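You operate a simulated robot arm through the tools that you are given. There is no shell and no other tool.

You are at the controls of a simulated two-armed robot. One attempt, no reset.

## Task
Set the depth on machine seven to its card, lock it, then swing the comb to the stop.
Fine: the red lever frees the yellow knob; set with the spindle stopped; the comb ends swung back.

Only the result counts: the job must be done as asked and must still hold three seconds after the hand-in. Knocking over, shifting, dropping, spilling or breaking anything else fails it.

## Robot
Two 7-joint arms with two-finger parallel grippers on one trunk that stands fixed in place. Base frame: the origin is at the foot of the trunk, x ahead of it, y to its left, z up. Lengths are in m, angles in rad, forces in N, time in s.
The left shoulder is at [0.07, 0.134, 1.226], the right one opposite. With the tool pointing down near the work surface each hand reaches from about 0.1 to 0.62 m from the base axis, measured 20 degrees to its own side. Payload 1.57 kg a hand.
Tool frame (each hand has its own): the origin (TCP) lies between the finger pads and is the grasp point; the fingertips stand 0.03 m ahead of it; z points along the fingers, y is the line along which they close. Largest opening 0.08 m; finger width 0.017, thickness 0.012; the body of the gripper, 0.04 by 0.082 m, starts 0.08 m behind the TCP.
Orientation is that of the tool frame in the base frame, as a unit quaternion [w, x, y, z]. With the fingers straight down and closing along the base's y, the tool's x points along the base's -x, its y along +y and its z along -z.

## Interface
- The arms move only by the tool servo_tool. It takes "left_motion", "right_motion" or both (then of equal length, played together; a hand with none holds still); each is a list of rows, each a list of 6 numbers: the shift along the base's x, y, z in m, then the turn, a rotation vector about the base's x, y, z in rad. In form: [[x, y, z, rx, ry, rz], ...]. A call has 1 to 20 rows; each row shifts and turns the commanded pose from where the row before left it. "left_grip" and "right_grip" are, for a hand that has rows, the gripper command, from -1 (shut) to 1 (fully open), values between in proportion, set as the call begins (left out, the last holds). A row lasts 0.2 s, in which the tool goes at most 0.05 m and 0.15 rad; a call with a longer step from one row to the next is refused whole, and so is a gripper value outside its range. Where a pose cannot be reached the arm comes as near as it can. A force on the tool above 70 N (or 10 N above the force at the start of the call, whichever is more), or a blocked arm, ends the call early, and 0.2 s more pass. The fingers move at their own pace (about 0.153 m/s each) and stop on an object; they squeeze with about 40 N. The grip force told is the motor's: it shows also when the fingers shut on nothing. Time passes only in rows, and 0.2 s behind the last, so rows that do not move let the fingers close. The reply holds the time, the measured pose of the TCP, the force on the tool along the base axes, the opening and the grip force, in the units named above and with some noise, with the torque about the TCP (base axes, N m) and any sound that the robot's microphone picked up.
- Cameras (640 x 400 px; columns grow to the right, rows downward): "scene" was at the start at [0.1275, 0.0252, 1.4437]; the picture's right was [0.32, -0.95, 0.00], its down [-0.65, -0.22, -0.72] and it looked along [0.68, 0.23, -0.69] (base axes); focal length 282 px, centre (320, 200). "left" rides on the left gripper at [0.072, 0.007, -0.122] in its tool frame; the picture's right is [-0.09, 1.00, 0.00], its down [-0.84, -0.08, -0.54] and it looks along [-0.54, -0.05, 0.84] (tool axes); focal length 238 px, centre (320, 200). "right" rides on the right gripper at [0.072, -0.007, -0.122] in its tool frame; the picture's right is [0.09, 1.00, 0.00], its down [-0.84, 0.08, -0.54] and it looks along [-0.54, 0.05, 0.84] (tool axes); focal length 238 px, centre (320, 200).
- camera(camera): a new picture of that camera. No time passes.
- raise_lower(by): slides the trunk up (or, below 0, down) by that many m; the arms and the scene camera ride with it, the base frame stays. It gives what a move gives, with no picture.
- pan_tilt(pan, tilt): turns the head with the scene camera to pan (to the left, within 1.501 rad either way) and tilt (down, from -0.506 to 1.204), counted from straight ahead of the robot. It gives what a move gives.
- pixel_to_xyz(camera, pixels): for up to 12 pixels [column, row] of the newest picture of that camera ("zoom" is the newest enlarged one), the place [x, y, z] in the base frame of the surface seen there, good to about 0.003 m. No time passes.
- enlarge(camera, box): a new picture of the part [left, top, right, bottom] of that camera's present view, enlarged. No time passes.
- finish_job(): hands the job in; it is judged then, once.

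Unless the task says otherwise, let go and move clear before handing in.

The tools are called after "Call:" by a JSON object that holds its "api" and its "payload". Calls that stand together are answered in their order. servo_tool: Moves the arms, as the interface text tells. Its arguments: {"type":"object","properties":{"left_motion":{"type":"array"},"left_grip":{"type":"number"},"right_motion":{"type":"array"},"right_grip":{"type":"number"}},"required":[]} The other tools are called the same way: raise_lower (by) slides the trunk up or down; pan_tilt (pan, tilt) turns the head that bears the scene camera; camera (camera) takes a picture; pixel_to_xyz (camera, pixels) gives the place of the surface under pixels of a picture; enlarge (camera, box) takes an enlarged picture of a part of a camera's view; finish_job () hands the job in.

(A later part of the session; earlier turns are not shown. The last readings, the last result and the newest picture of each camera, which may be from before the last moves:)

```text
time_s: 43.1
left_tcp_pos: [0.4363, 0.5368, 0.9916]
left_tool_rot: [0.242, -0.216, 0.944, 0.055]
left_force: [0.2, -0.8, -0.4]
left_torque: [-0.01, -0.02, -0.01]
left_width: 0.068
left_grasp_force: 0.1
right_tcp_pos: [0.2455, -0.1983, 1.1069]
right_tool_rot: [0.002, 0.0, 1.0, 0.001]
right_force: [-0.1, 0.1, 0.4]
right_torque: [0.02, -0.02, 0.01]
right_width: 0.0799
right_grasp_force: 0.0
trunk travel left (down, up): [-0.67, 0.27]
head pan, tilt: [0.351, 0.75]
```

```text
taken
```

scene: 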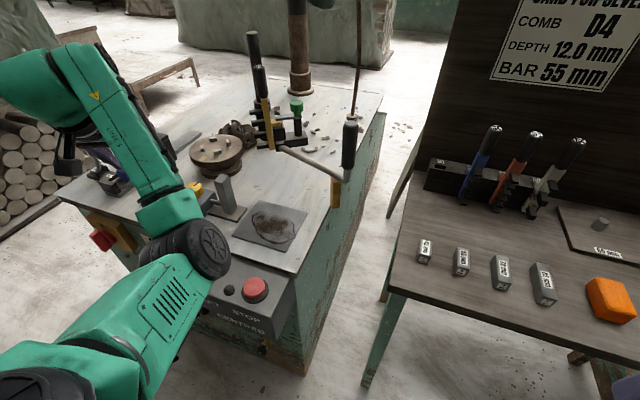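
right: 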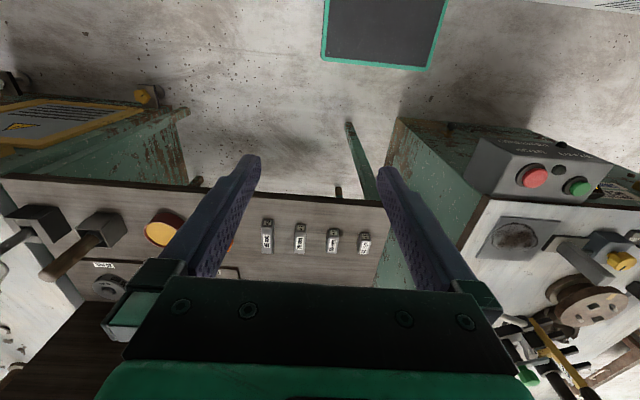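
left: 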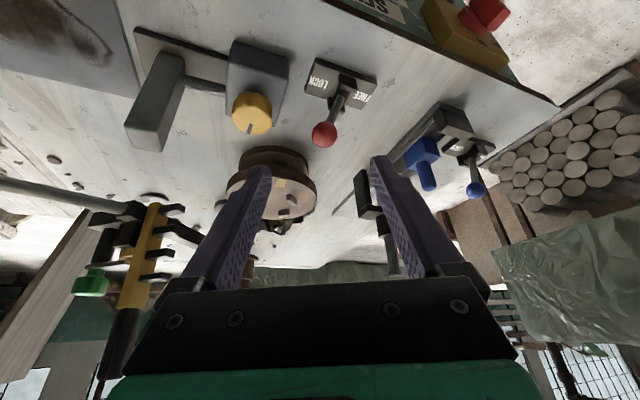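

The lever is at LOCK and the hand is clear. I'll raise the trunk back so the elbow is well above the control box, and check the display and lever.

Call:
{"api": "raise_lower", "payload": {"by": 0.13}}

Call:
{"api": "servo_tool", "payload": {"left_motion": [[-0.01, -0.02, 0.0, -0.0544, 0.1125, 0], [-0.01, -0.02, 0.0, -0.0544, 0.1125, 0], [-0.01, -0.02, 0, -0.0544, 0.1125, 0], [-0.01, -0.02, 0, -0.0544, 0.1125, 0], [0, -0.02, 0, 0, 0, -0.15], [0, -0.02, 0, 0, 0, -0.15], [0, -0.02, 0, 0, 0, -0.15], [0, 0, 0, 0, 0, 0]]}}

Call:
{"api": "camera", "payload": {"camera": "scene"}}

Call:
{"api": "camera", "payload": {"camera": "left"}}

```text
time_s: 44.7
left_tcp_pos: [0.4383, 0.5352, 1.1201]
left_tool_rot: [0.241, -0.215, 0.945, 0.054]
left_force: [-0.5, 0.1, 0.3]
left_torque: [0.01, 0.02, 0.0]
left_width: 0.068
left_grasp_force: 0.1
right_tcp_pos: [0.246, -0.1986, 1.2365]
right_tool_rot: [0.0, -0.001, 1.0, 0.0]
right_force: [-0.5, 1.0, 0.0]
right_torque: [-0.02, 0.05, -0.01]
right_width: 0.0798
right_grasp_force: 0.1
trunk travel left (down, up): [-0.8, 0.14]
head pan, tilt: [0.351, 0.75]
```

```text
time_s: 46.5
left_tcp_pos: [0.3977, 0.3946, 1.1202]
left_tool_rot: [0.0, 0.002, 1.0, 0.0]
left_force: [-0.2, 0.8, -0.1]
left_torque: [0.01, -0.01, 0.03]
left_width: 0.068
left_grasp_force: 0.0
right_tcp_pos: [0.2466, -0.1976, 1.2377]
right_tool_rot: [0.0, 0.0, 1.0, 0.0]
right_force: [0.7, -0.1, -0.2]
right_torque: [0.0, -0.01, -0.01]
right_width: 0.0799
right_grasp_force: 0.1
trunk travel left (down, up): [-0.8, 0.14]
head pan, tilt: [0.351, 0.75]
```

```text
taken
```

scene: 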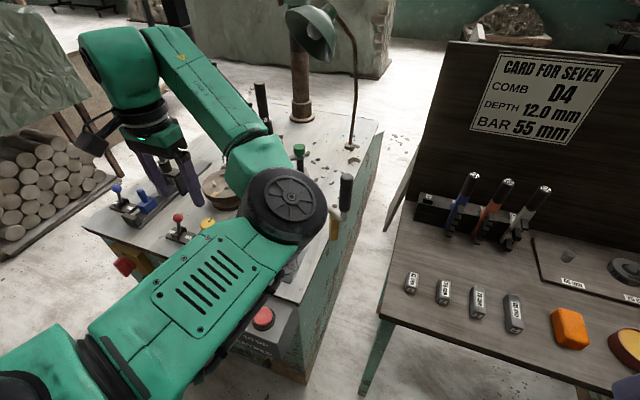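

```text
taken
```

left: 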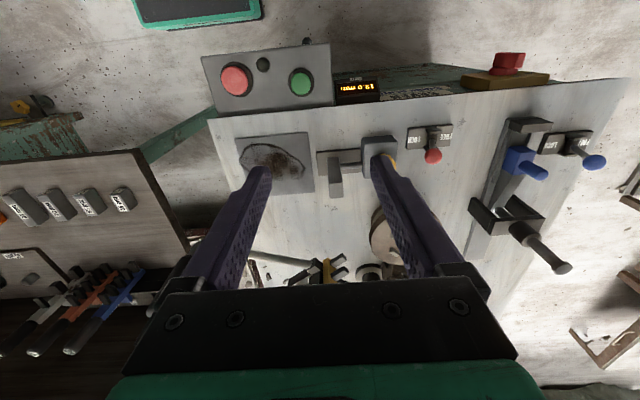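

The elbow has swung inward (285,205). I need its location relative to the swing handle.

Call:
{"api": "pixel_to_xyz", "payload": {"camera": "scene", "pixels": [[285, 200], [325, 215], [290, 245], [255, 150], [200, 100], [200, 280], [346, 178], [230, 300]]}}

Call:
{"api": "enlarge", "payload": {"camera": "left", "box": [300, 60, 500, 185]}}

```text
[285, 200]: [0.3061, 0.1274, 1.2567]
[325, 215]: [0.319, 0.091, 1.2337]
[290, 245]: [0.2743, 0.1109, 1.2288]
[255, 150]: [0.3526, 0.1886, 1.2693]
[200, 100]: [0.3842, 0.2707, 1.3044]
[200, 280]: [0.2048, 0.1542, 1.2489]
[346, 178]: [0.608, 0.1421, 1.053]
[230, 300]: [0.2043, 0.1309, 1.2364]
```

```text
3.20 times, centred on (400, 122) of left
```

zoom: 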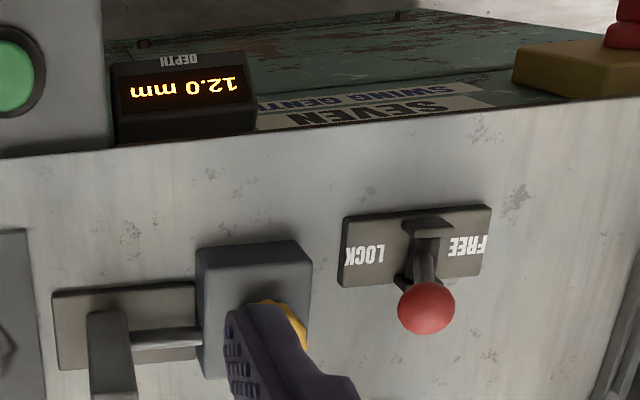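

Display 12.0 mm and lever at LOCK confirmed in the zoom. Now I'll move the left hand toward the swing arm, staying high, to see the pivot and holder from above.

Call:
{"api": "servo_tool", "payload": {"left_motion": [[0.01, -0.035, 0.01, 0, 0, 0], [0.015, -0.035, 0.01, 0, 0, 0], [0.015, -0.035, 0.01, 0, 0, 0], [0.015, -0.035, 0, 0, 0, 0], [0.015, -0.035, 0, 0, 0, 0], [0, 0, 0, 0, 0, 0]], "left_grip": 1}}

Call:
{"api": "camera", "payload": {"camera": "left"}}

Call:
{"api": "camera", "payload": {"camera": "scene"}}

```text
time_s: 47.9
left_tcp_pos: [0.4462, 0.3442, 1.1401]
left_tool_rot: [0.0, 0.001, 1.0, -0.001]
left_force: [0.1, 0.9, -0.4]
left_torque: [0.02, 0.0, -0.02]
left_width: 0.0797
left_grasp_force: 0.0
left hand out of reach, approached as far as the arm can: row 1, 2, 3, 4, 5
right_tcp_pos: [0.2454, -0.1983, 1.2377]
right_tool_rot: [0.0, 0.0, 1.0, 0.0]
right_force: [-1.1, -0.8, -0.2]
right_torque: [0.01, 0.0, -0.02]
right_width: 0.0798
right_grasp_force: 0.0
trunk travel left (down, up): [-0.8, 0.14]
head pan, tilt: [0.351, 0.75]
```

```text
taken
```

left: 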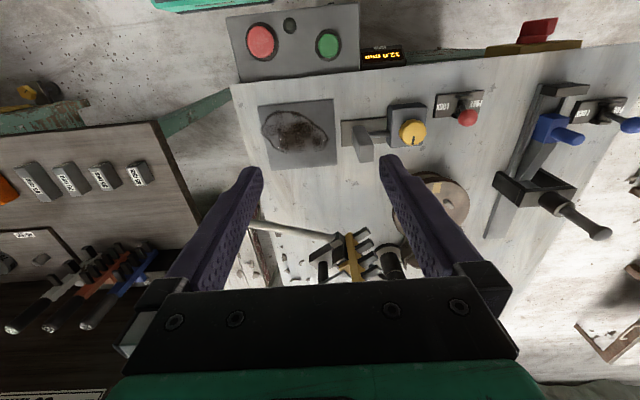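

```text
taken
```

scene: 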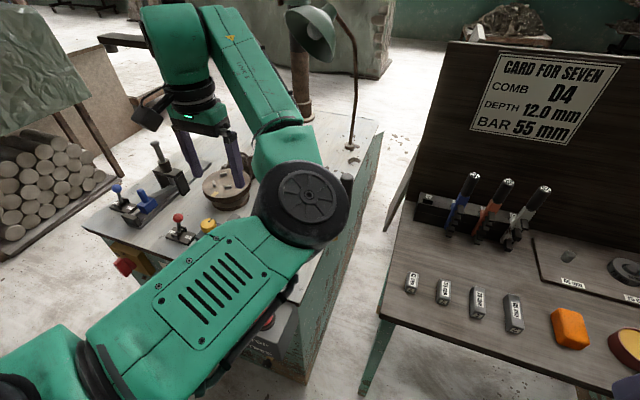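

The hand is limited in this elbow posture. I'll extend it outward (where the elbow straightens) and then swing along the reach arc to the handle, staying at z≈1.15.

Call:
{"api": "servo_tool", "payload": {"left_motion": [[0.03, 0.005, 0.01, 0, 0, 0], [0.03, 0.005, 0, 0, 0, 0], [0.03, 0.005, 0, 0, 0, 0], [0.03, 0.0, 0, 0, 0, 0], [0, 0, 0, 0, 0, 0]]}}

Call:
{"api": "camera", "payload": {"camera": "scene"}}

Call:
{"api": "camera", "payload": {"camera": "left"}}

```text
time_s: 49.1
left_tcp_pos: [0.5662, 0.3593, 1.1504]
left_tool_rot: [0.0, -0.001, 1.0, 0.0]
left_force: [-0.1, 0.3, 0.3]
left_torque: [-0.01, -0.05, -0.02]
left_width: 0.08
left_grasp_force: 0.1
right_tcp_pos: [0.2453, -0.1985, 1.2377]
right_tool_rot: [0.0, 0.0, 1.0, 0.0]
right_force: [-0.4, -0.4, 0.7]
right_torque: [-0.02, 0.02, -0.04]
right_width: 0.08
right_grasp_force: 0.1
trunk travel left (down, up): [-0.8, 0.14]
head pan, tilt: [0.351, 0.75]
```

```text
taken
```

scene: 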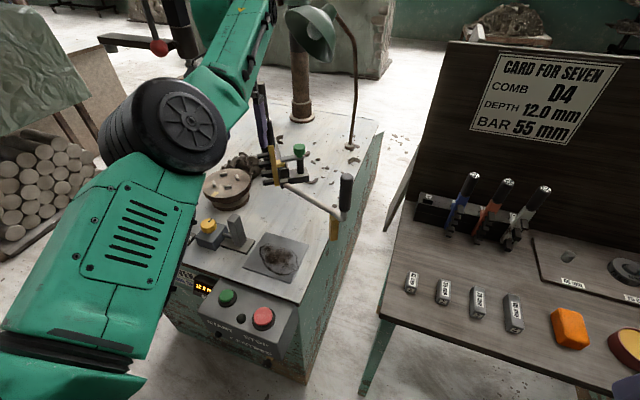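

```text
taken
```

left: 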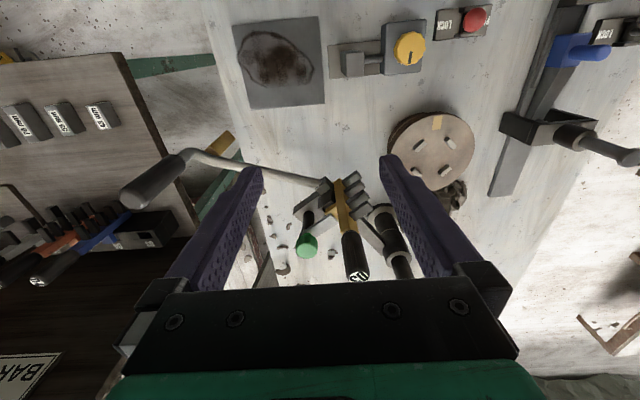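

The hand reached (0.566, 0.359, 1.150), and the elbow is now out to the left. The left view shows the comb, post and rod from above; zooming in.

Call:
{"api": "enlarge", "payload": {"camera": "left", "box": [110, 120, 430, 290]}}

Call:
{"api": "pixel_to_xyz", "payload": {"camera": "left", "pixels": [[130, 198], [155, 180], [185, 155], [215, 147], [280, 170], [320, 185], [335, 210], [385, 225], [395, 250], [350, 240], [305, 240], [340, 190]]}}

Call:
{"api": "enlarge", "payload": {"camera": "scene", "box": [190, 80, 382, 270]}}

```text
2.00 times, centred on (270, 205) of left
```

zoom: 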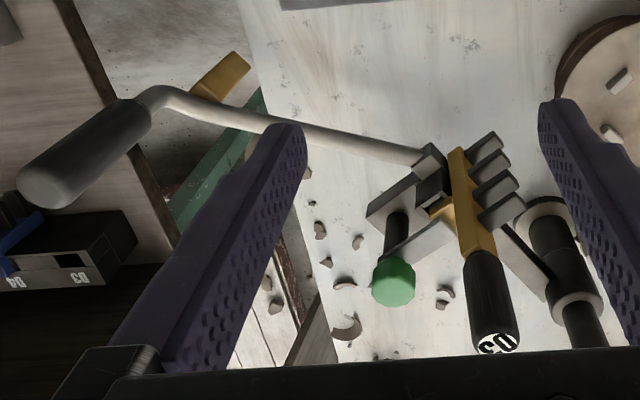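

```text
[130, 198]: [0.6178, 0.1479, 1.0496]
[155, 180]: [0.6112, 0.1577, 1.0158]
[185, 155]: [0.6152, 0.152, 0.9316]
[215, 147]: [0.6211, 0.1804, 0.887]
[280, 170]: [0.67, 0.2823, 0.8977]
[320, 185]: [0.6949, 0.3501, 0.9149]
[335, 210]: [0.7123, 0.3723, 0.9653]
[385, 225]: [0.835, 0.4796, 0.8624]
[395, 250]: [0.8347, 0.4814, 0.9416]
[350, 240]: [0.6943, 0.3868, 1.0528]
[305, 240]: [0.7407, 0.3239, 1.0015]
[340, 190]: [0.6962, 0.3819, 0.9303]
```

```text
2.11 times, centred on (286, 175) of scene
```

zoom: 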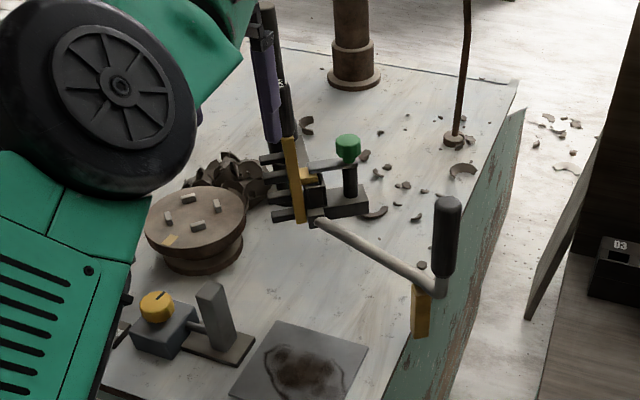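

The pivot post is near (0.855, 0.487), the handle axis near (0.621, 0.143), giving a ~36° swing until the yellow striker meets the grey stop. Checking where the elbow is, then moving above the handle.

Call:
{"api": "pixel_to_xyz", "payload": {"camera": "scene", "pixels": [[190, 130], [130, 130], [215, 150], [150, 230], [60, 330], [225, 80]]}}

Call:
{"api": "servo_tool", "payload": {"left_motion": [[0.012, -0.035, 0, 0, 0, 0], [0.01, -0.035, 0, 0, 0, 0], [0.009, -0.035, 0, 0, 0, 0], [0.008, -0.035, 0, 0, 0, 0], [0.008, -0.035, 0, 0, 0, 0], [0.006, -0.035, 0, 0, 0, 0], [0, 0, 0, 0, 0, 0]]}}

Call:
{"api": "camera", "payload": {"camera": "scene"}}

Call:
{"api": "camera", "payload": {"camera": "left"}}

```text
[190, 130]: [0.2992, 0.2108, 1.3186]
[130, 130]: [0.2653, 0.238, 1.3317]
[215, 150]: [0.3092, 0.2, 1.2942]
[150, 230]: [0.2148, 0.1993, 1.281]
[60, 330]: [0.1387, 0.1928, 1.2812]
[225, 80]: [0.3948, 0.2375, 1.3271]
```

```text
time_s: 50.7
left_tcp_pos: [0.5925, 0.154, 1.1468]
left_tool_rot: [0.0, 0.0, 1.0, 0.0]
left_force: [1.0, 0.5, 0.9]
left_torque: [0.01, -0.01, -0.02]
left_width: 0.0801
left_grasp_force: 0.1
left hand out of reach, approached as far as the arm can: row 4, 5, 6
right_tcp_pos: [0.2459, -0.198, 1.2363]
right_tool_rot: [0.0, 0.0, 1.0, -0.001]
right_force: [0.0, -0.2, 0.9]
right_torque: [0.01, 0.01, 0.01]
right_width: 0.0798
right_grasp_force: 0.1
trunk travel left (down, up): [-0.8, 0.14]
head pan, tilt: [0.351, 0.75]
```

```text
taken
```

scene: 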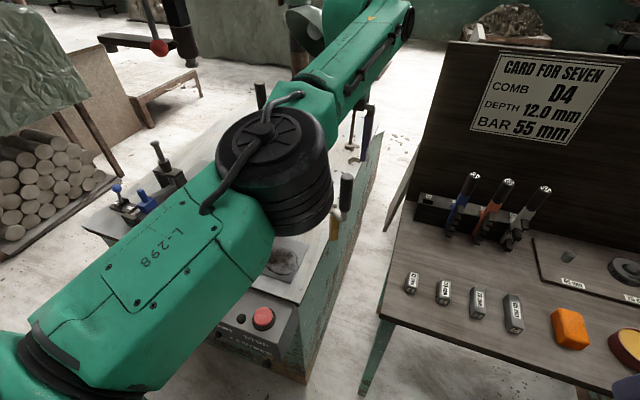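

```text
taken
```

left: 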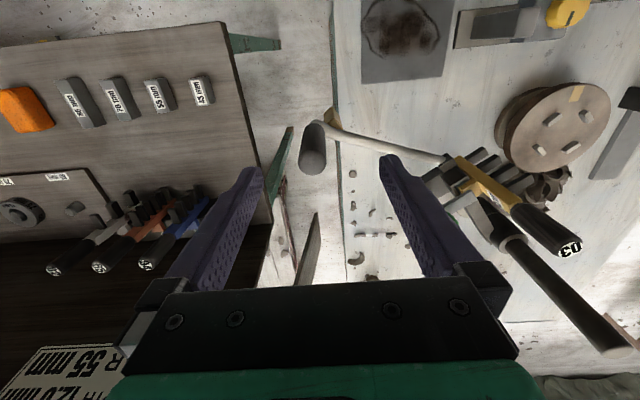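

The handle top appears at (312,148), between the finger lines; reach limit is from being high. I'll descend beside the handle and then slide forward around it.

Call:
{"api": "servo_tool", "payload": {"left_motion": [[0, -0.005, -0.03, 0, 0, 0], [0, 0, -0.03, 0, 0, 0], [0, 0, -0.03, 0, 0, 0], [0, 0, -0.02, 0, 0, 0], [0, 0, 0, 0, 0, 0]]}}

Call:
{"api": "camera", "payload": {"camera": "left"}}

```text
time_s: 51.9
left_tcp_pos: [0.5962, 0.1274, 1.1295]
left_tool_rot: [-0.002, 0.05, 0.999, 0.011]
left_force: [0.2, -0.7, 0.9]
left_torque: [-0.02, -0.01, -0.02]
left_width: 0.0801
left_grasp_force: 0.1
left hand out of reach, approached as far as the arm can: row 1, 2, 3, 4
right_tcp_pos: [0.2461, -0.1968, 1.238]
right_tool_rot: [0.0, 0.0, 1.0, 0.0]
right_force: [-0.1, 0.5, 0.5]
right_torque: [0.01, 0.03, 0.0]
right_width: 0.0799
right_grasp_force: 0.1
trunk travel left (down, up): [-0.8, 0.14]
head pan, tilt: [0.351, 0.75]
```

```text
taken
```

left: 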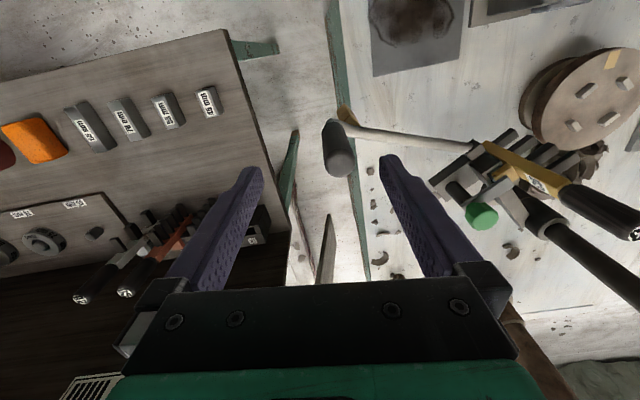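

The arm can't go lower in this posture, but the trunk can. First I'll nudge back to a feasible pose over the handle, then lower the trunk.

Call:
{"api": "servo_tool", "payload": {"left_motion": [[0.0, 0.016, 0.02, 0, 0, 0], [0, 0, 0, 0, 0, 0]]}}

Call:
{"api": "camera", "payload": {"camera": "left"}}

```text
time_s: 52.5
left_tcp_pos: [0.5943, 0.1669, 1.1356]
left_tool_rot: [-0.001, 0.001, 1.0, 0.0]
left_force: [-0.6, 0.1, 0.2]
left_torque: [0.02, -0.02, 0.01]
left_width: 0.0799
left_grasp_force: 0.1
right_tcp_pos: [0.2459, -0.1977, 1.2379]
right_tool_rot: [0.0, 0.0, 1.0, -0.001]
right_force: [0.5, -0.1, -0.1]
right_torque: [-0.02, 0.02, 0.02]
right_width: 0.0801
right_grasp_force: 0.0
trunk travel left (down, up): [-0.8, 0.14]
head pan, tilt: [0.351, 0.75]
```

```text
taken
```

left: 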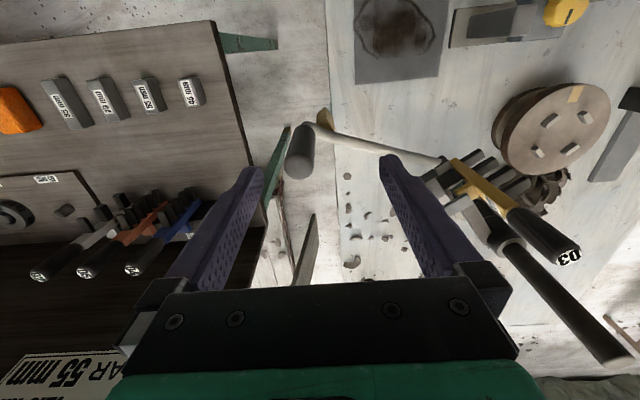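

Radius ≈0.617 at this azimuth is the stated limit for a straight-down tool, so I'll tilt the tool forward 0.3 rad to gain reach, then lower the trunk.

Call:
{"api": "servo_tool", "payload": {"left_motion": [[0, -0.005, 0, 0, -0.1, 0], [0, -0.005, 0, 0, -0.1, 0], [0, -0.006, 0, 0, -0.1, 0], [0, -0.006, 0, 0, 0, 0], [0, 0, 0, 0, 0, 0]]}}

Call:
{"api": "camera", "payload": {"camera": "left"}}

```text
time_s: 53.7
left_tcp_pos: [0.5951, 0.1427, 1.1364]
left_tool_rot: [0.149, 0.001, 0.989, 0.0]
left_force: [-0.4, 0.3, 1.5]
left_torque: [-0.02, 0.01, 0.03]
left_width: 0.0798
left_grasp_force: 0.0
left hand out of reach, approached as far as the arm can: row 1, 2
right_tcp_pos: [0.2469, -0.199, 1.2377]
right_tool_rot: [0.0, -0.001, 1.0, 0.001]
right_force: [0.5, 0.1, 0.7]
right_torque: [-0.01, -0.03, -0.01]
right_width: 0.08
right_grasp_force: 0.0
trunk travel left (down, up): [-0.8, 0.14]
head pan, tilt: [0.351, 0.75]
```

```text
taken
```

left: 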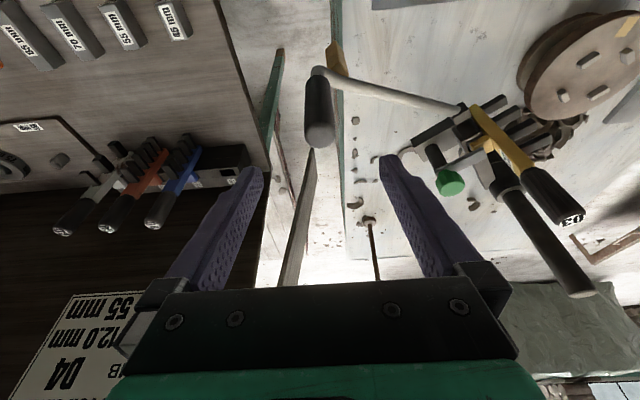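

Handle is centred at column ~318 between the fingers. Lowering the trunk 0.10 so the fingers straddle the handle.

Call:
{"api": "raise_lower", "payload": {"by": -0.1}}

Call:
{"api": "camera", "payload": {"camera": "left"}}

Call:
{"api": "camera", "payload": {"camera": "scene"}}

```text
time_s: 55.0
left_tcp_pos: [0.595, 0.1436, 1.0379]
left_tool_rot: [0.149, 0.0, 0.989, 0.0]
left_force: [-0.3, -0.4, 0.2]
left_torque: [-0.02, -0.02, 0.02]
left_width: 0.08
left_grasp_force: 0.1
right_tcp_pos: [0.2455, -0.1985, 1.1373]
right_tool_rot: [0.0, 0.0, 1.0, 0.001]
right_force: [-0.3, 0.6, 0.2]
right_torque: [-0.02, 0.0, 0.05]
right_width: 0.08
right_grasp_force: 0.1
trunk travel left (down, up): [-0.7, 0.24]
head pan, tilt: [0.351, 0.75]
```

```text
taken
```

left: 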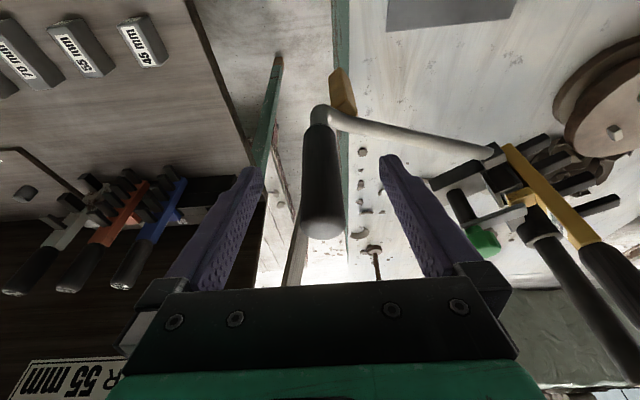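

```text
taken
```

scene: 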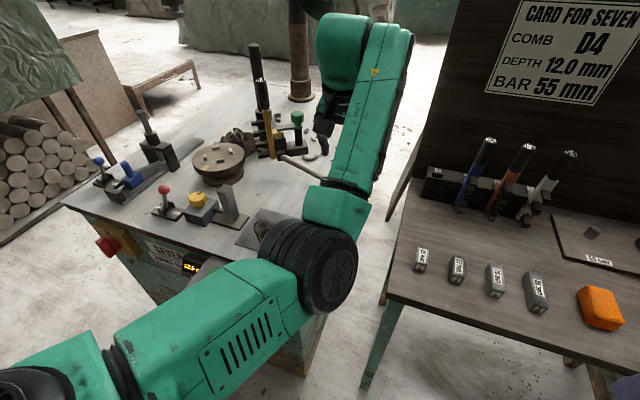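

The handle lies ahead, between the fingers. Measuring it from this view.

Call:
{"api": "pixel_to_xyz", "payload": {"camera": "left", "pixels": [[322, 225], [322, 205], [321, 180], [320, 150], [320, 130], [303, 200], [342, 200], [322, 115], [345, 100], [420, 138], [344, 80]]}}

```text
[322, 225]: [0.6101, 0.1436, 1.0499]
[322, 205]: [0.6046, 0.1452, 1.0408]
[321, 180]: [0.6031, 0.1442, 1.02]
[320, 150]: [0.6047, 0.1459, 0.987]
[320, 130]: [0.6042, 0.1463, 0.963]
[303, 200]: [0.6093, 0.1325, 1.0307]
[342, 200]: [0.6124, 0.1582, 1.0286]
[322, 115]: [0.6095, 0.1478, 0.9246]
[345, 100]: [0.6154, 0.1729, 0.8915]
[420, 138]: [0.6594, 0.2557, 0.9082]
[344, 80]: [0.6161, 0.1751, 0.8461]
```

Handle axis ≈ (0.6185, 0.1455), radius ≈0.014, top z≈1.055. Sliding forward 23 mm so the pads straddle it.

Call:
{"api": "servo_tool", "payload": {"left_motion": [[0.008, 0.001, 0, 0, 0, 0], [0.008, 0.001, -0.002, 0, 0, 0], [0.0075, 0, -0.002, 0, 0, 0], [0, 0, 0, 0, 0, 0]]}}

Call:
{"api": "camera", "payload": {"camera": "left"}}

```text
time_s: 56.0
left_tcp_pos: [0.6184, 0.145, 1.0332]
left_tool_rot: [0.149, 0.0, 0.989, 0.0]
left_force: [-0.1, 0.5, 1.0]
left_torque: [-0.01, -0.01, 0.01]
left_width: 0.0799
left_grasp_force: 0.0
right_tcp_pos: [0.2455, -0.198, 1.1373]
right_tool_rot: [0.0, 0.0, 1.0, 0.001]
right_force: [-0.1, 0.1, -0.4]
right_torque: [0.0, 0.03, 0.02]
right_width: 0.0799
right_grasp_force: 0.0
trunk travel left (down, up): [-0.7, 0.24]
head pan, tilt: [0.351, 0.75]
```

```text
taken
```

left: 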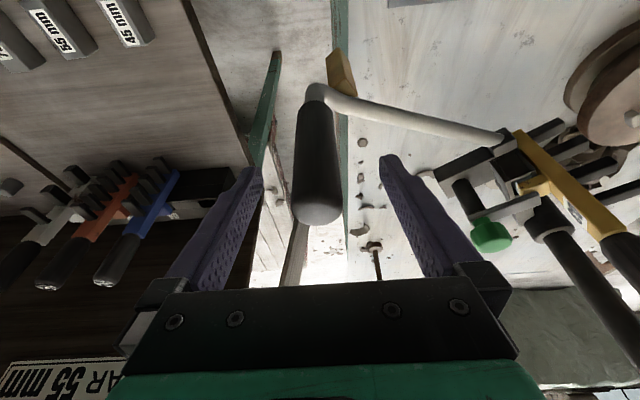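

The handle is between the pads. Clamping it now.

Call:
{"api": "servo_tool", "payload": {"left_motion": [[0, 0, 0, 0, 0, 0], [0, 0, 0, 0, 0, 0], [0, 0, 0, 0, 0, 0]], "left_grip": -1}}

Call:
{"api": "camera", "payload": {"camera": "left"}}

```text
time_s: 56.8
left_tcp_pos: [0.6174, 0.1441, 1.0317]
left_tool_rot: [0.149, 0.001, 0.989, 0.001]
left_force: [-2.1, -3.3, -0.7]
left_torque: [-0.32, 0.29, -0.17]
left_width: 0.0299
left_grasp_force: 39.4
right_tcp_pos: [0.2459, -0.1985, 1.1378]
right_tool_rot: [0.0, 0.0, 1.0, 0.001]
right_force: [0.5, 1.5, 0.0]
right_torque: [-0.02, 0.01, 0.0]
right_width: 0.0798
right_grasp_force: 0.1
trunk travel left (down, up): [-0.7, 0.24]
head pan, tilt: [0.351, 0.75]
```

```text
taken
```

left: 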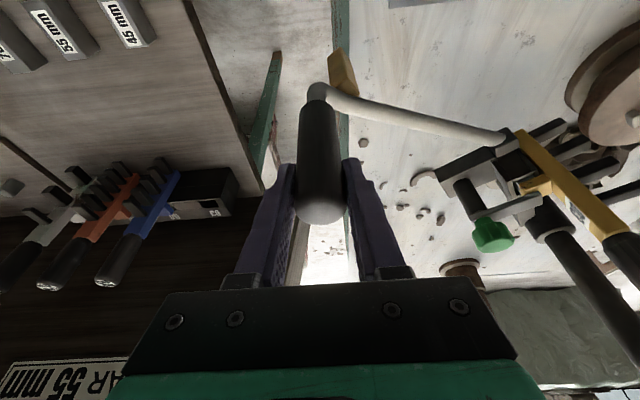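

Clamped at width 0.030 with small loads. Starting the swing slowly (≈0.04 m/s) for the first 6°.

Call:
{"api": "servo_tool", "payload": {"left_motion": [[-0.0032, 0.0023, 0, 0, 0, 0], [-0.0064, 0.0047, 0, 0, 0, 0], [-0.0061, 0.0046, 0, 0, 0, 0], [-0.0057, 0.0045, 0, 0, 0, 0], [-0.0056, 0.0046, 0, 0, 0, 0], [-0.0028, 0.0023, 0, 0, 0, 0]]}}

Call:
{"api": "camera", "payload": {"camera": "left"}}

Call:
{"api": "camera", "payload": {"camera": "scene"}}

```text
time_s: 58.2
left_tcp_pos: [0.5881, 0.166, 1.0324]
left_tool_rot: [0.148, 0.001, 0.989, 0.001]
left_force: [-4.6, -7.1, -6.2]
left_torque: [-0.22, -0.36, -0.41]
left_width: 0.0301
left_grasp_force: 38.9
right_tcp_pos: [0.2446, -0.2002, 1.1377]
right_tool_rot: [-0.001, 0.0, 1.0, 0.002]
right_force: [0.3, 0.5, 0.1]
right_torque: [-0.01, 0.03, 0.0]
right_width: 0.0798
right_grasp_force: 0.1
trunk travel left (down, up): [-0.7, 0.24]
head pan, tilt: [0.351, 0.75]
```

```text
taken
```

left: 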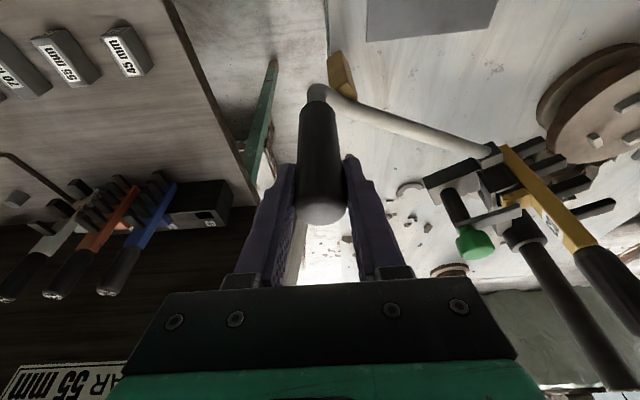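

```text
taken
```

scene: 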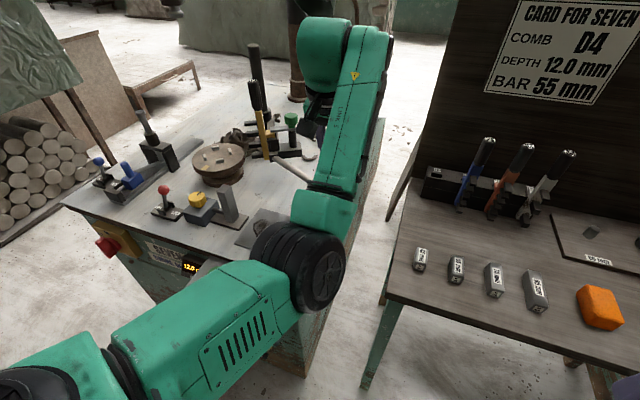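

The comb is swinging with only ~10 N load. Continuing along the arc.

Call:
{"api": "servo_tool", "payload": {"left_motion": [[-0.0055, 0.0047, 0, 0, 0, 0], [-0.0054, 0.0048, 0, 0, 0, 0], [-0.0053, 0.0049, 0, 0, 0, 0], [-0.0052, 0.005, 0, 0, 0, 0], [-0.0052, 0.0051, 0, 0, 0, 0], [-0.0051, 0.0052, 0, 0, 0, 0], [-0.005, 0.0053, 0, 0, 0, 0], [-0.0049, 0.0054, 0, 0, 0, 0]]}}

Call:
{"api": "camera", "payload": {"camera": "left"}}

```text
time_s: 60.0
left_tcp_pos: [0.5544, 0.2058, 1.0361]
left_tool_rot: [0.15, 0.002, 0.989, 0.003]
left_force: [-33.9, -32.1, -3.2]
left_torque: [-0.19, 0.03, -0.03]
left_width: 0.0295
left_grasp_force: 38.6
left hand out of reach, approached as far as the arm can: row 3, 4, 5, 6, 8
right_tcp_pos: [0.2373, -0.2065, 1.1381]
right_tool_rot: [0.004, 0.001, 1.0, 0.004]
right_force: [-0.1, -0.5, -0.2]
right_torque: [0.03, -0.01, -0.02]
right_width: 0.0799
right_grasp_force: 0.1
trunk travel left (down, up): [-0.7, 0.24]
head pan, tilt: [0.351, 0.75]
```

```text
taken
```

left: 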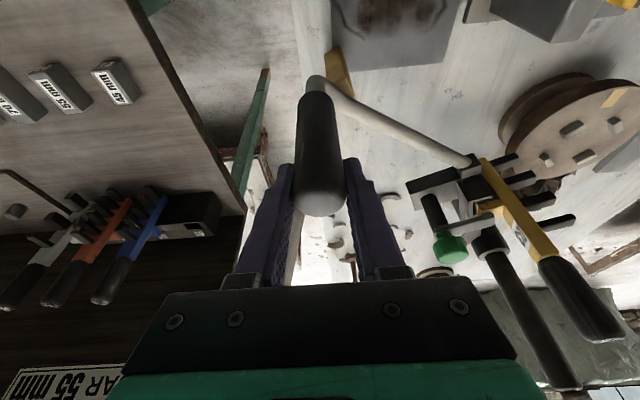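

Forces jumped to ~47 N, the left arm reports out-of-reach, and the right TCP shifted 8 mm – perhaps the arms touch each other. Looking before moving any further.

Call:
{"api": "camera", "payload": {"camera": "scene"}}

Call:
{"api": "camera", "payload": {"camera": "right"}}

Call:
{"api": "pixel_to_xyz", "payload": {"camera": "scene", "pixels": [[300, 270], [330, 280], [280, 290], [340, 120], [250, 330], [150, 350], [330, 200]]}}

```text
taken
```

scene: 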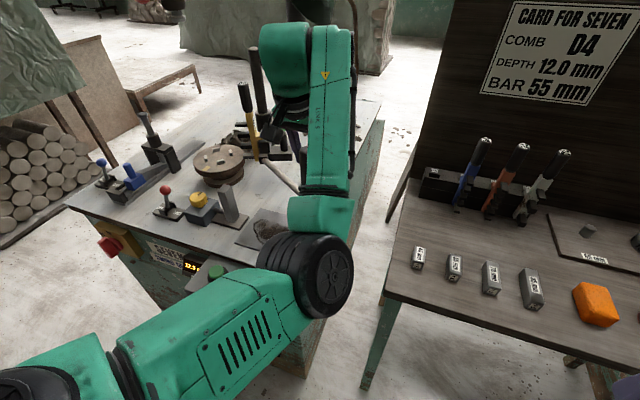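

```text
taken
```

right: 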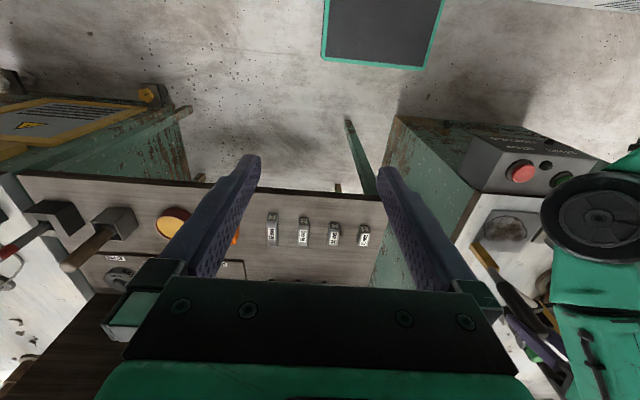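

```text
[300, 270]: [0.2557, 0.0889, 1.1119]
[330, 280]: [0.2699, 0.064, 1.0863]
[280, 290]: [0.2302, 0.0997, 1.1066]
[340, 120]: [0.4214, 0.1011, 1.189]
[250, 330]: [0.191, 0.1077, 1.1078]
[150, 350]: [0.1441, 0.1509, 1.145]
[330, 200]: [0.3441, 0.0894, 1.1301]
```

The left elbow is at about (0.26, 0.07, 1.08). I'll turn the head to see whether it touches the right arm.

Call:
{"api": "pan_tilt", "payload": {"pan": -0.5, "tilt": 1.1}}

Call:
{"api": "camera", "payload": {"camera": "scene"}}

```text
time_s: 61.2
left_tcp_pos: [0.5535, 0.2048, 1.0339]
left_tool_rot: [0.151, 0.001, 0.989, 0.003]
left_force: [-32.4, -30.1, 2.9]
left_torque: [-0.17, 0.43, 0.0]
left_width: 0.0298
left_grasp_force: 39.3
right_tcp_pos: [0.237, -0.2066, 1.138]
right_tool_rot: [0.004, 0.0, 1.0, 0.004]
right_force: [-0.1, -0.1, 0.5]
right_torque: [-0.01, 0.01, 0.02]
right_width: 0.0799
right_grasp_force: 0.1
trunk travel left (down, up): [-0.7, 0.24]
head pan, tilt: [-0.499, 1.1]
```

```text
taken
```

scene: 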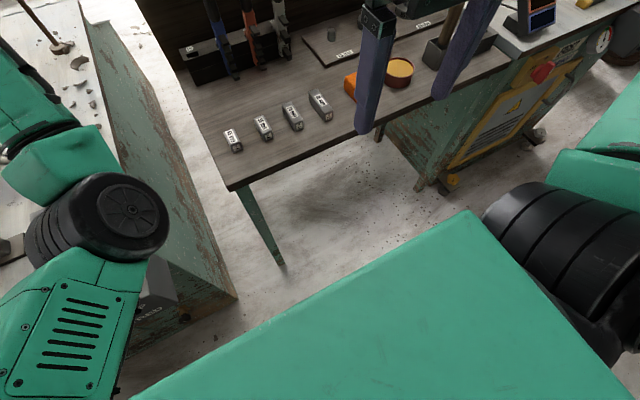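

Call:
{"api": "pixel_to_xyz", "payload": {"camera": "scene", "pixels": [[180, 390], [250, 340], [330, 300], [460, 220], [120, 270], [150, 240], [110, 380], [40, 360], [130, 220], [300, 380], [450, 330], [560, 250]]}}

Call:
{"api": "pan_tilt", "payload": {"pan": 0.0, "tilt": 1.2}}

Call:
{"api": "camera", "payload": {"camera": "scene"}}

```text
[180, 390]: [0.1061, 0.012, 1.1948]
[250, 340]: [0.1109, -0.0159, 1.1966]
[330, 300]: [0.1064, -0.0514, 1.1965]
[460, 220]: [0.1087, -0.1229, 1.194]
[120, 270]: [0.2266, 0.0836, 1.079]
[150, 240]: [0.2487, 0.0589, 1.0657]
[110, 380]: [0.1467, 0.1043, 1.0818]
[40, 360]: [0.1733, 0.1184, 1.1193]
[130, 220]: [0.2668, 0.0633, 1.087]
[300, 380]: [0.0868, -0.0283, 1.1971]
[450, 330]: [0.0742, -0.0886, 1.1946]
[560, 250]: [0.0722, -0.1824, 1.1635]
```

```text
time_s: 62.1
left_tcp_pos: [0.555, 0.206, 1.034]
left_tool_rot: [0.151, 0.002, 0.989, 0.003]
left_force: [-31.4, -29.0, 6.4]
left_torque: [-0.17, 0.47, 0.02]
left_width: 0.0298
left_grasp_force: 39.2
right_tcp_pos: [0.237, -0.206, 1.1379]
right_tool_rot: [0.005, 0.0, 1.0, 0.004]
right_force: [0.2, 0.3, -0.5]
right_torque: [-0.01, -0.02, 0.01]
right_width: 0.0799
right_grasp_force: 0.0
trunk travel left (down, up): [-0.7, 0.24]
head pan, tilt: [0.0, 1.201]
```

```text
taken
```

scene: 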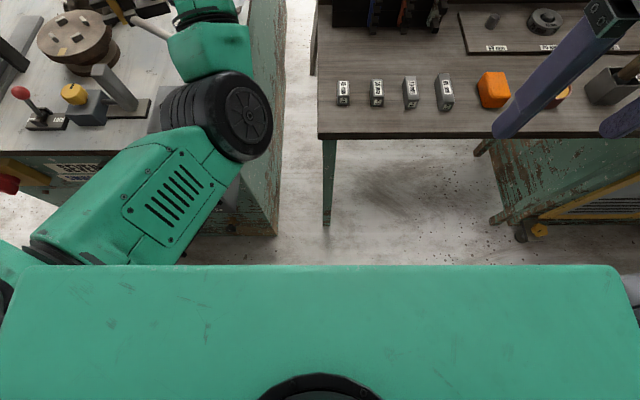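

No arm-to-arm contact: the trunk just leans a little under a ~45 N radial push, which arises because this posture (wrist too close with the forward tilt) can't follow the arc. I'll take the tilt out in place, which moves the wrist farther out, and see the force relax.

Call:
{"api": "servo_tool", "payload": {"left_motion": [[0, 0, 0, 0, 0.1, 0], [0, 0, 0, 0, 0.1, 0], [0, 0, 0, 0, 0.1, 0], [0, 0, 0, 0, 0, 0]]}}

Call:
{"api": "camera", "payload": {"camera": "left"}}

Call:
{"api": "pan_tilt", "payload": {"pan": 0.35, "tilt": 0.75}}

Call:
{"api": "camera", "payload": {"camera": "scene"}}

```text
time_s: 63.1
left_tcp_pos: [0.5653, 0.2158, 1.0259]
left_tool_rot: [-0.001, 0.001, 1.0, -0.001]
left_force: [1.3, 0.6, -0.3]
left_torque: [-0.03, 0.05, 0.0]
left_width: 0.0002
left_grasp_force: 22.0
right_tcp_pos: [0.248, -0.1962, 1.1378]
right_tool_rot: [-0.001, 0.0, 1.0, 0.001]
right_force: [0.5, 0.0, 0.0]
right_torque: [-0.03, 0.01, 0.0]
right_width: 0.0798
right_grasp_force: 0.0
trunk travel left (down, up): [-0.7, 0.24]
head pan, tilt: [0.0, 1.201]
```

```text
taken
```

left: 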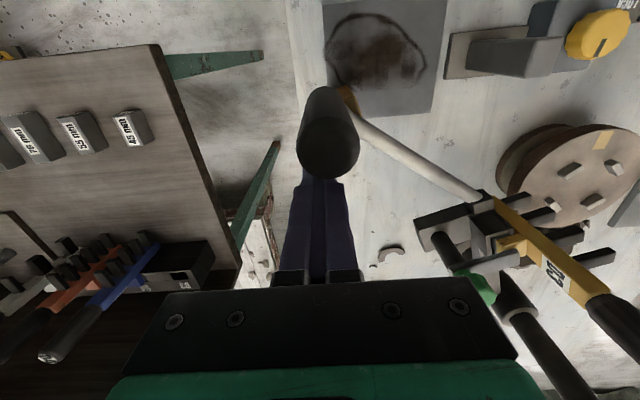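

```text
time_s: 64.0
left_tcp_pos: [0.5641, 0.2139, 1.0276]
left_tool_rot: [0.0, 0.001, 1.0, -0.001]
left_force: [-0.3, 0.1, 1.1]
left_torque: [-0.01, -0.02, -0.01]
left_width: 0.0
left_grasp_force: 21.1
right_tcp_pos: [0.2451, -0.1979, 1.1379]
right_tool_rot: [0.0, 0.0, 1.0, 0.001]
right_force: [0.5, 0.1, 0.0]
right_torque: [0.03, 0.02, 0.01]
right_width: 0.0799
right_grasp_force: 0.0
trunk travel left (down, up): [-0.7, 0.24]
head pan, tilt: [0.351, 0.75]
```

```text
taken
```

scene: 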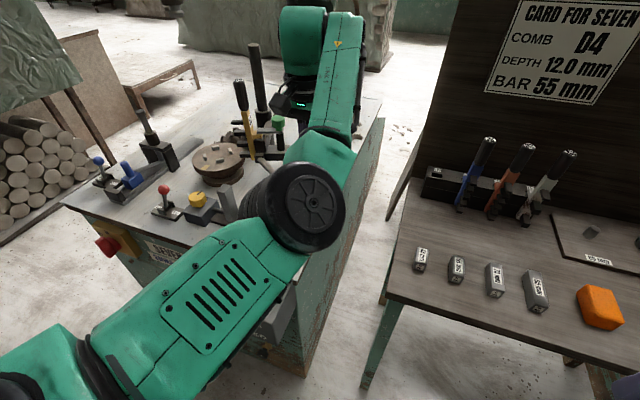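

The grip slipped off: the fingers are shut on nothing at (0.565, 0.216), and the handle is now just toward the robot at (328,135). Locating the handle and checking that it is at rest.

Call:
{"api": "pixel_to_xyz", "payload": {"camera": "left", "pixels": [[328, 150], [328, 165], [328, 120], [302, 150], [357, 150], [320, 100], [375, 135], [430, 170], [348, 97]]}}

Call:
{"api": "enlarge", "payload": {"camera": "left", "box": [240, 60, 640, 310]}}

```text
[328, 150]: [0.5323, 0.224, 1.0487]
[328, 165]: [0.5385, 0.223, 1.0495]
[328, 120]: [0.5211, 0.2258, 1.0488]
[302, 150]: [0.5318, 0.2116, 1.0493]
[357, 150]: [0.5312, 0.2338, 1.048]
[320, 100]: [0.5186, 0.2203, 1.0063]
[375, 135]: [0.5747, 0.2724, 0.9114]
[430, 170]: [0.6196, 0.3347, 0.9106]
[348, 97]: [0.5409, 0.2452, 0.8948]
```

```text
1.60 times, centred on (440, 185) of left
```

zoom: 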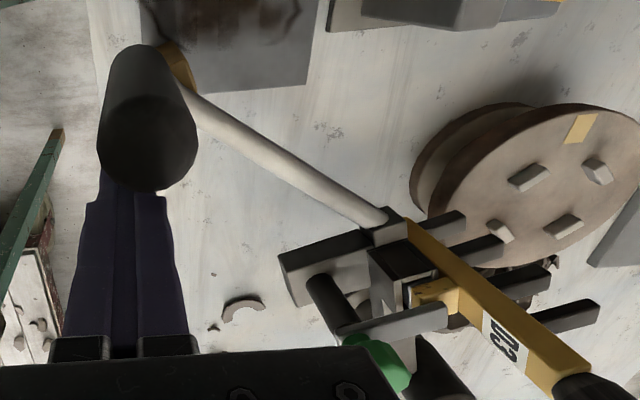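

The handle is at rest at (0.5305, 0.2225), top z 1.049 (about φ=−141°, 16° swung). I'll rise, open, yaw the hand so the fingers straddle the handle along the swing direction, and cage rather than clamp it.

Call:
{"api": "servo_tool", "payload": {"left_motion": [[0.003, 0, 0.02, 0, 0, 0], [0, 0, 0.025, 0, 0, 0.1], [0, 0, 0.025, 0, 0, 0.1], [0, 0, 0.02, 0, 0, 0.1], [0, 0, 0, 0, 0, 0.1], [0, 0, 0, 0, 0, 0.1], [0, 0, 0, 0, 0, 0]], "left_grip": 0.75}}

Call:
{"api": "camera", "payload": {"camera": "left"}}

Call:
{"api": "camera", "payload": {"camera": "scene"}}

```text
time_s: 65.6
left_tcp_pos: [0.5681, 0.2145, 1.117]
left_tool_rot: [0.0, -0.248, 0.969, 0.0]
left_force: [0.9, 1.0, -0.7]
left_torque: [0.01, -0.03, 0.01]
left_width: 0.0703
left_grasp_force: 0.1
right_tcp_pos: [0.2459, -0.1982, 1.1376]
right_tool_rot: [0.0, 0.0, 1.0, 0.0]
right_force: [0.3, 0.1, -0.2]
right_torque: [0.03, 0.02, -0.01]
right_width: 0.08
right_grasp_force: 0.0
trunk travel left (down, up): [-0.7, 0.24]
head pan, tilt: [0.351, 0.75]
```

```text
taken
```

left: 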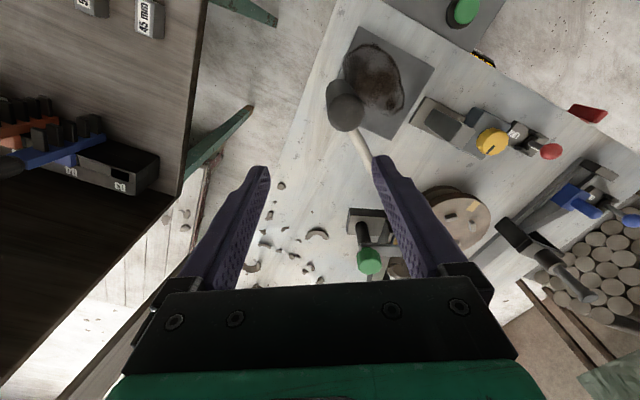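

```text
taken
```

scene: 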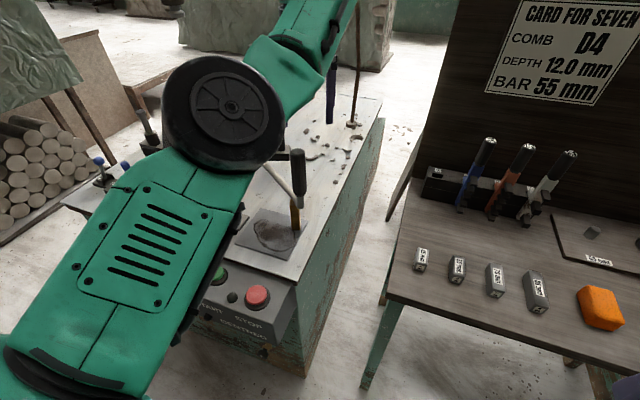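

The hand is clear above and the elbow has risen. Rechecking the handle position.

Call:
{"api": "pixel_to_xyz", "payload": {"camera": "left", "pixels": [[347, 113], [335, 113], [358, 113], [347, 125], [340, 90]]}}

Call:
{"api": "pixel_to_xyz", "payload": {"camera": "scene", "pixels": [[297, 155], [298, 170], [299, 190], [295, 215]]}}

```text
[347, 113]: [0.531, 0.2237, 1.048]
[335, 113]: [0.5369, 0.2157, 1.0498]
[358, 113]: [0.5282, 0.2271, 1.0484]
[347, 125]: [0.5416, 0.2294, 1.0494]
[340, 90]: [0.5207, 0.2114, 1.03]
```

```text
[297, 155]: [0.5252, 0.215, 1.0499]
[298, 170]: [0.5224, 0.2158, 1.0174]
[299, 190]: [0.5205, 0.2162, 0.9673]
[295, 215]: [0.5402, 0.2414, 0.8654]
```

Handle unchanged at (0.531, 0.222). Moving over it and lowering the open fingers around it, with a slight back tilt for wrist room.

Call:
{"api": "servo_tool", "payload": {"left_motion": [[-0.013, 0.003, 0, 0, 0.05, 0], [-0.012, 0.003, 0, 0, 0.05, 0], [-0.012, 0.0015, 0, 0, 0, 0], [0, 0, -0.025, 0, 0, 0], [0, 0, -0.025, 0, 0, 0], [0, 0, -0.02, 0, 0, 0], [0, 0, -0.015, 0, 0, 0], [0, 0, 0, 0, 0, 0]]}}

Call:
{"api": "camera", "payload": {"camera": "left"}}

Call:
{"api": "camera", "payload": {"camera": "scene"}}

```text
time_s: 67.4
left_tcp_pos: [0.5307, 0.2216, 1.0325]
left_tool_rot: [-0.048, -0.246, 0.968, 0.012]
left_force: [-0.5, -0.2, 0.0]
left_torque: [0.05, 0.0, -0.03]
left_width: 0.0701
left_grasp_force: 0.1
right_tcp_pos: [0.2458, -0.199, 1.1386]
right_tool_rot: [0.0, 0.0, 1.0, 0.0]
right_force: [-0.5, 1.4, 0.6]
right_torque: [-0.01, 0.0, 0.03]
right_width: 0.0798
right_grasp_force: 0.0
trunk travel left (down, up): [-0.7, 0.24]
head pan, tilt: [0.351, 0.75]
```

```text
taken
```

left: 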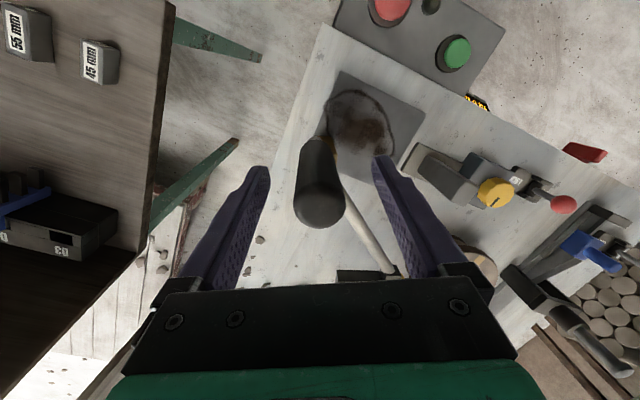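

```text
taken
```

scene: 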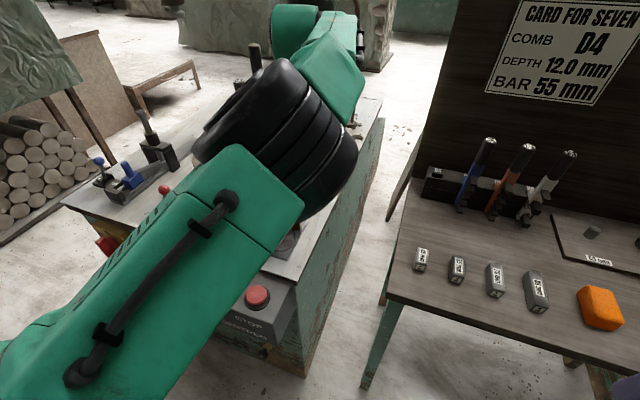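

The handle is caged between the open fingers. Before pushing, let me measure the stop block and striker in this view to predict contact.

Call:
{"api": "enlarge", "payload": {"camera": "left", "box": [290, 100, 530, 250]}}

Call:
{"api": "pixel_to_xyz", "payload": {"camera": "zoom", "pixels": [[325, 130], [350, 110], [400, 140], [440, 170], [480, 200], [400, 195], [440, 215], [380, 240], [420, 260], [115, 110], [120, 130], [160, 260]]}}

```text
2.67 times, centred on (410, 175) of left
```

zoom: 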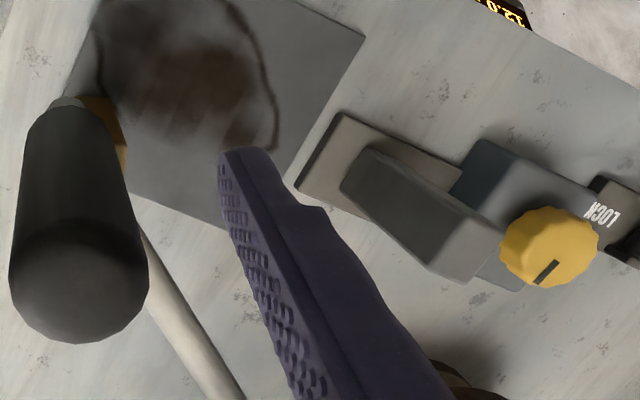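

```text
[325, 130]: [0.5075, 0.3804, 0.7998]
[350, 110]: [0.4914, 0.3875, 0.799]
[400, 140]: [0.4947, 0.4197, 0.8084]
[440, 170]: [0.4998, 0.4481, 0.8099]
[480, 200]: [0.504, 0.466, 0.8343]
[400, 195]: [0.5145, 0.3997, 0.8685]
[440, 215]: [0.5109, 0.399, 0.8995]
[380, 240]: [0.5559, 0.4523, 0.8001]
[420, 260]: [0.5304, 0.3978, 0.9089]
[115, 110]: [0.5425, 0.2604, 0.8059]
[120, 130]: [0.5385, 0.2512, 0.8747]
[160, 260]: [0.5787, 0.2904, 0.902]
```

Let me get the stop block's extents more exactly, since the striker must meet its −y face.

Call:
{"api": "pixel_to_xyz", "payload": {"camera": "zoom", "pixels": [[352, 178], [375, 160], [400, 172], [430, 190], [370, 205], [400, 235], [430, 266], [460, 225], [480, 232], [490, 215], [465, 275], [450, 262]]}}

Call:
{"api": "pixel_to_xyz", "payload": {"camera": "left", "pixels": [[331, 140], [334, 150], [336, 158], [337, 145], [350, 200], [370, 240], [345, 190]]}}

```text
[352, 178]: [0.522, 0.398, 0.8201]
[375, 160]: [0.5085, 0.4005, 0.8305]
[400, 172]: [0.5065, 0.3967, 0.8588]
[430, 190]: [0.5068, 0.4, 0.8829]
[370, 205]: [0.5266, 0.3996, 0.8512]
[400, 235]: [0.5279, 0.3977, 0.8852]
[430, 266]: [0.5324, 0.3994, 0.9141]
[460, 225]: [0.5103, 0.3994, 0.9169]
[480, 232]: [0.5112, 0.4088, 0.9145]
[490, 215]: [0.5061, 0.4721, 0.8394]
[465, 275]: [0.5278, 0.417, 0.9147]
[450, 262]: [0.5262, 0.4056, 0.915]
```

```text
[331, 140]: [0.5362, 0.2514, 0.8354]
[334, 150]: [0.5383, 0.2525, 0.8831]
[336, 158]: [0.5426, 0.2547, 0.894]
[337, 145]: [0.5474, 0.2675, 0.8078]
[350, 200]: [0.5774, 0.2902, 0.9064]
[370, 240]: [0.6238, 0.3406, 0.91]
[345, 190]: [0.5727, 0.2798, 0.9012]
```

The stop's striking face is at y≈0.399 (x 0.503–0.533); by geometry the swing arm should meet it when the handle is near (0.462, 0.344), about 19° from here. I'll narrow the cage and follow the arc slowly.

Call:
{"api": "servo_tool", "payload": {"left_motion": [[0, 0, 0, 0, 0, 0], [-0.0023, 0.0029, 0, 0, 0, 0], [-0.0023, 0.0029, 0, 0, 0, 0], [-0.0023, 0.003, 0, 0, 0, 0], [-0.0022, 0.003, 0, 0, 0, 0], [-0.0044, 0.006, 0, 0, 0, 0], [-0.0043, 0.006, 0, 0, 0, 0], [-0.0042, 0.0061, 0, 0, 0, 0], [-0.0041, 0.0062, 0, 0, 0, 0]], "left_grip": 0.1}}

Call:
{"api": "camera", "payload": {"camera": "left"}}

```text
time_s: 69.4
left_tcp_pos: [0.505, 0.2582, 1.0329]
left_tool_rot: [-0.049, -0.247, 0.968, 0.011]
left_force: [0.4, -0.1, -0.4]
left_torque: [0.0, 0.03, -0.02]
left_width: 0.0443
left_grasp_force: 0.5
right_tcp_pos: [0.246, -0.1985, 1.1384]
right_tool_rot: [0.0, 0.001, 1.0, 0.001]
right_force: [-0.4, 0.3, -0.8]
right_torque: [0.04, -0.01, 0.0]
right_width: 0.0799
right_grasp_force: 0.0
trunk travel left (down, up): [-0.7, 0.24]
head pan, tilt: [0.351, 0.75]
```

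```text
taken
```

left: 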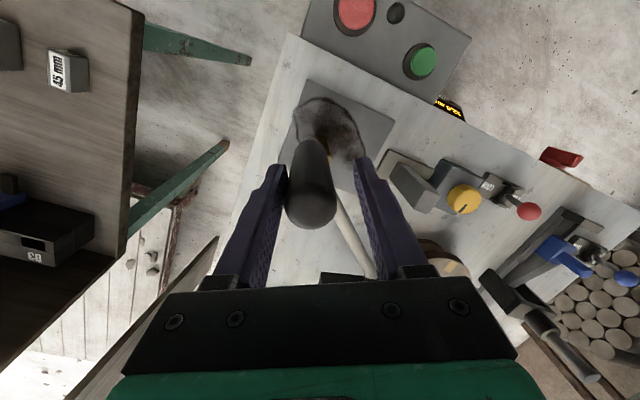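

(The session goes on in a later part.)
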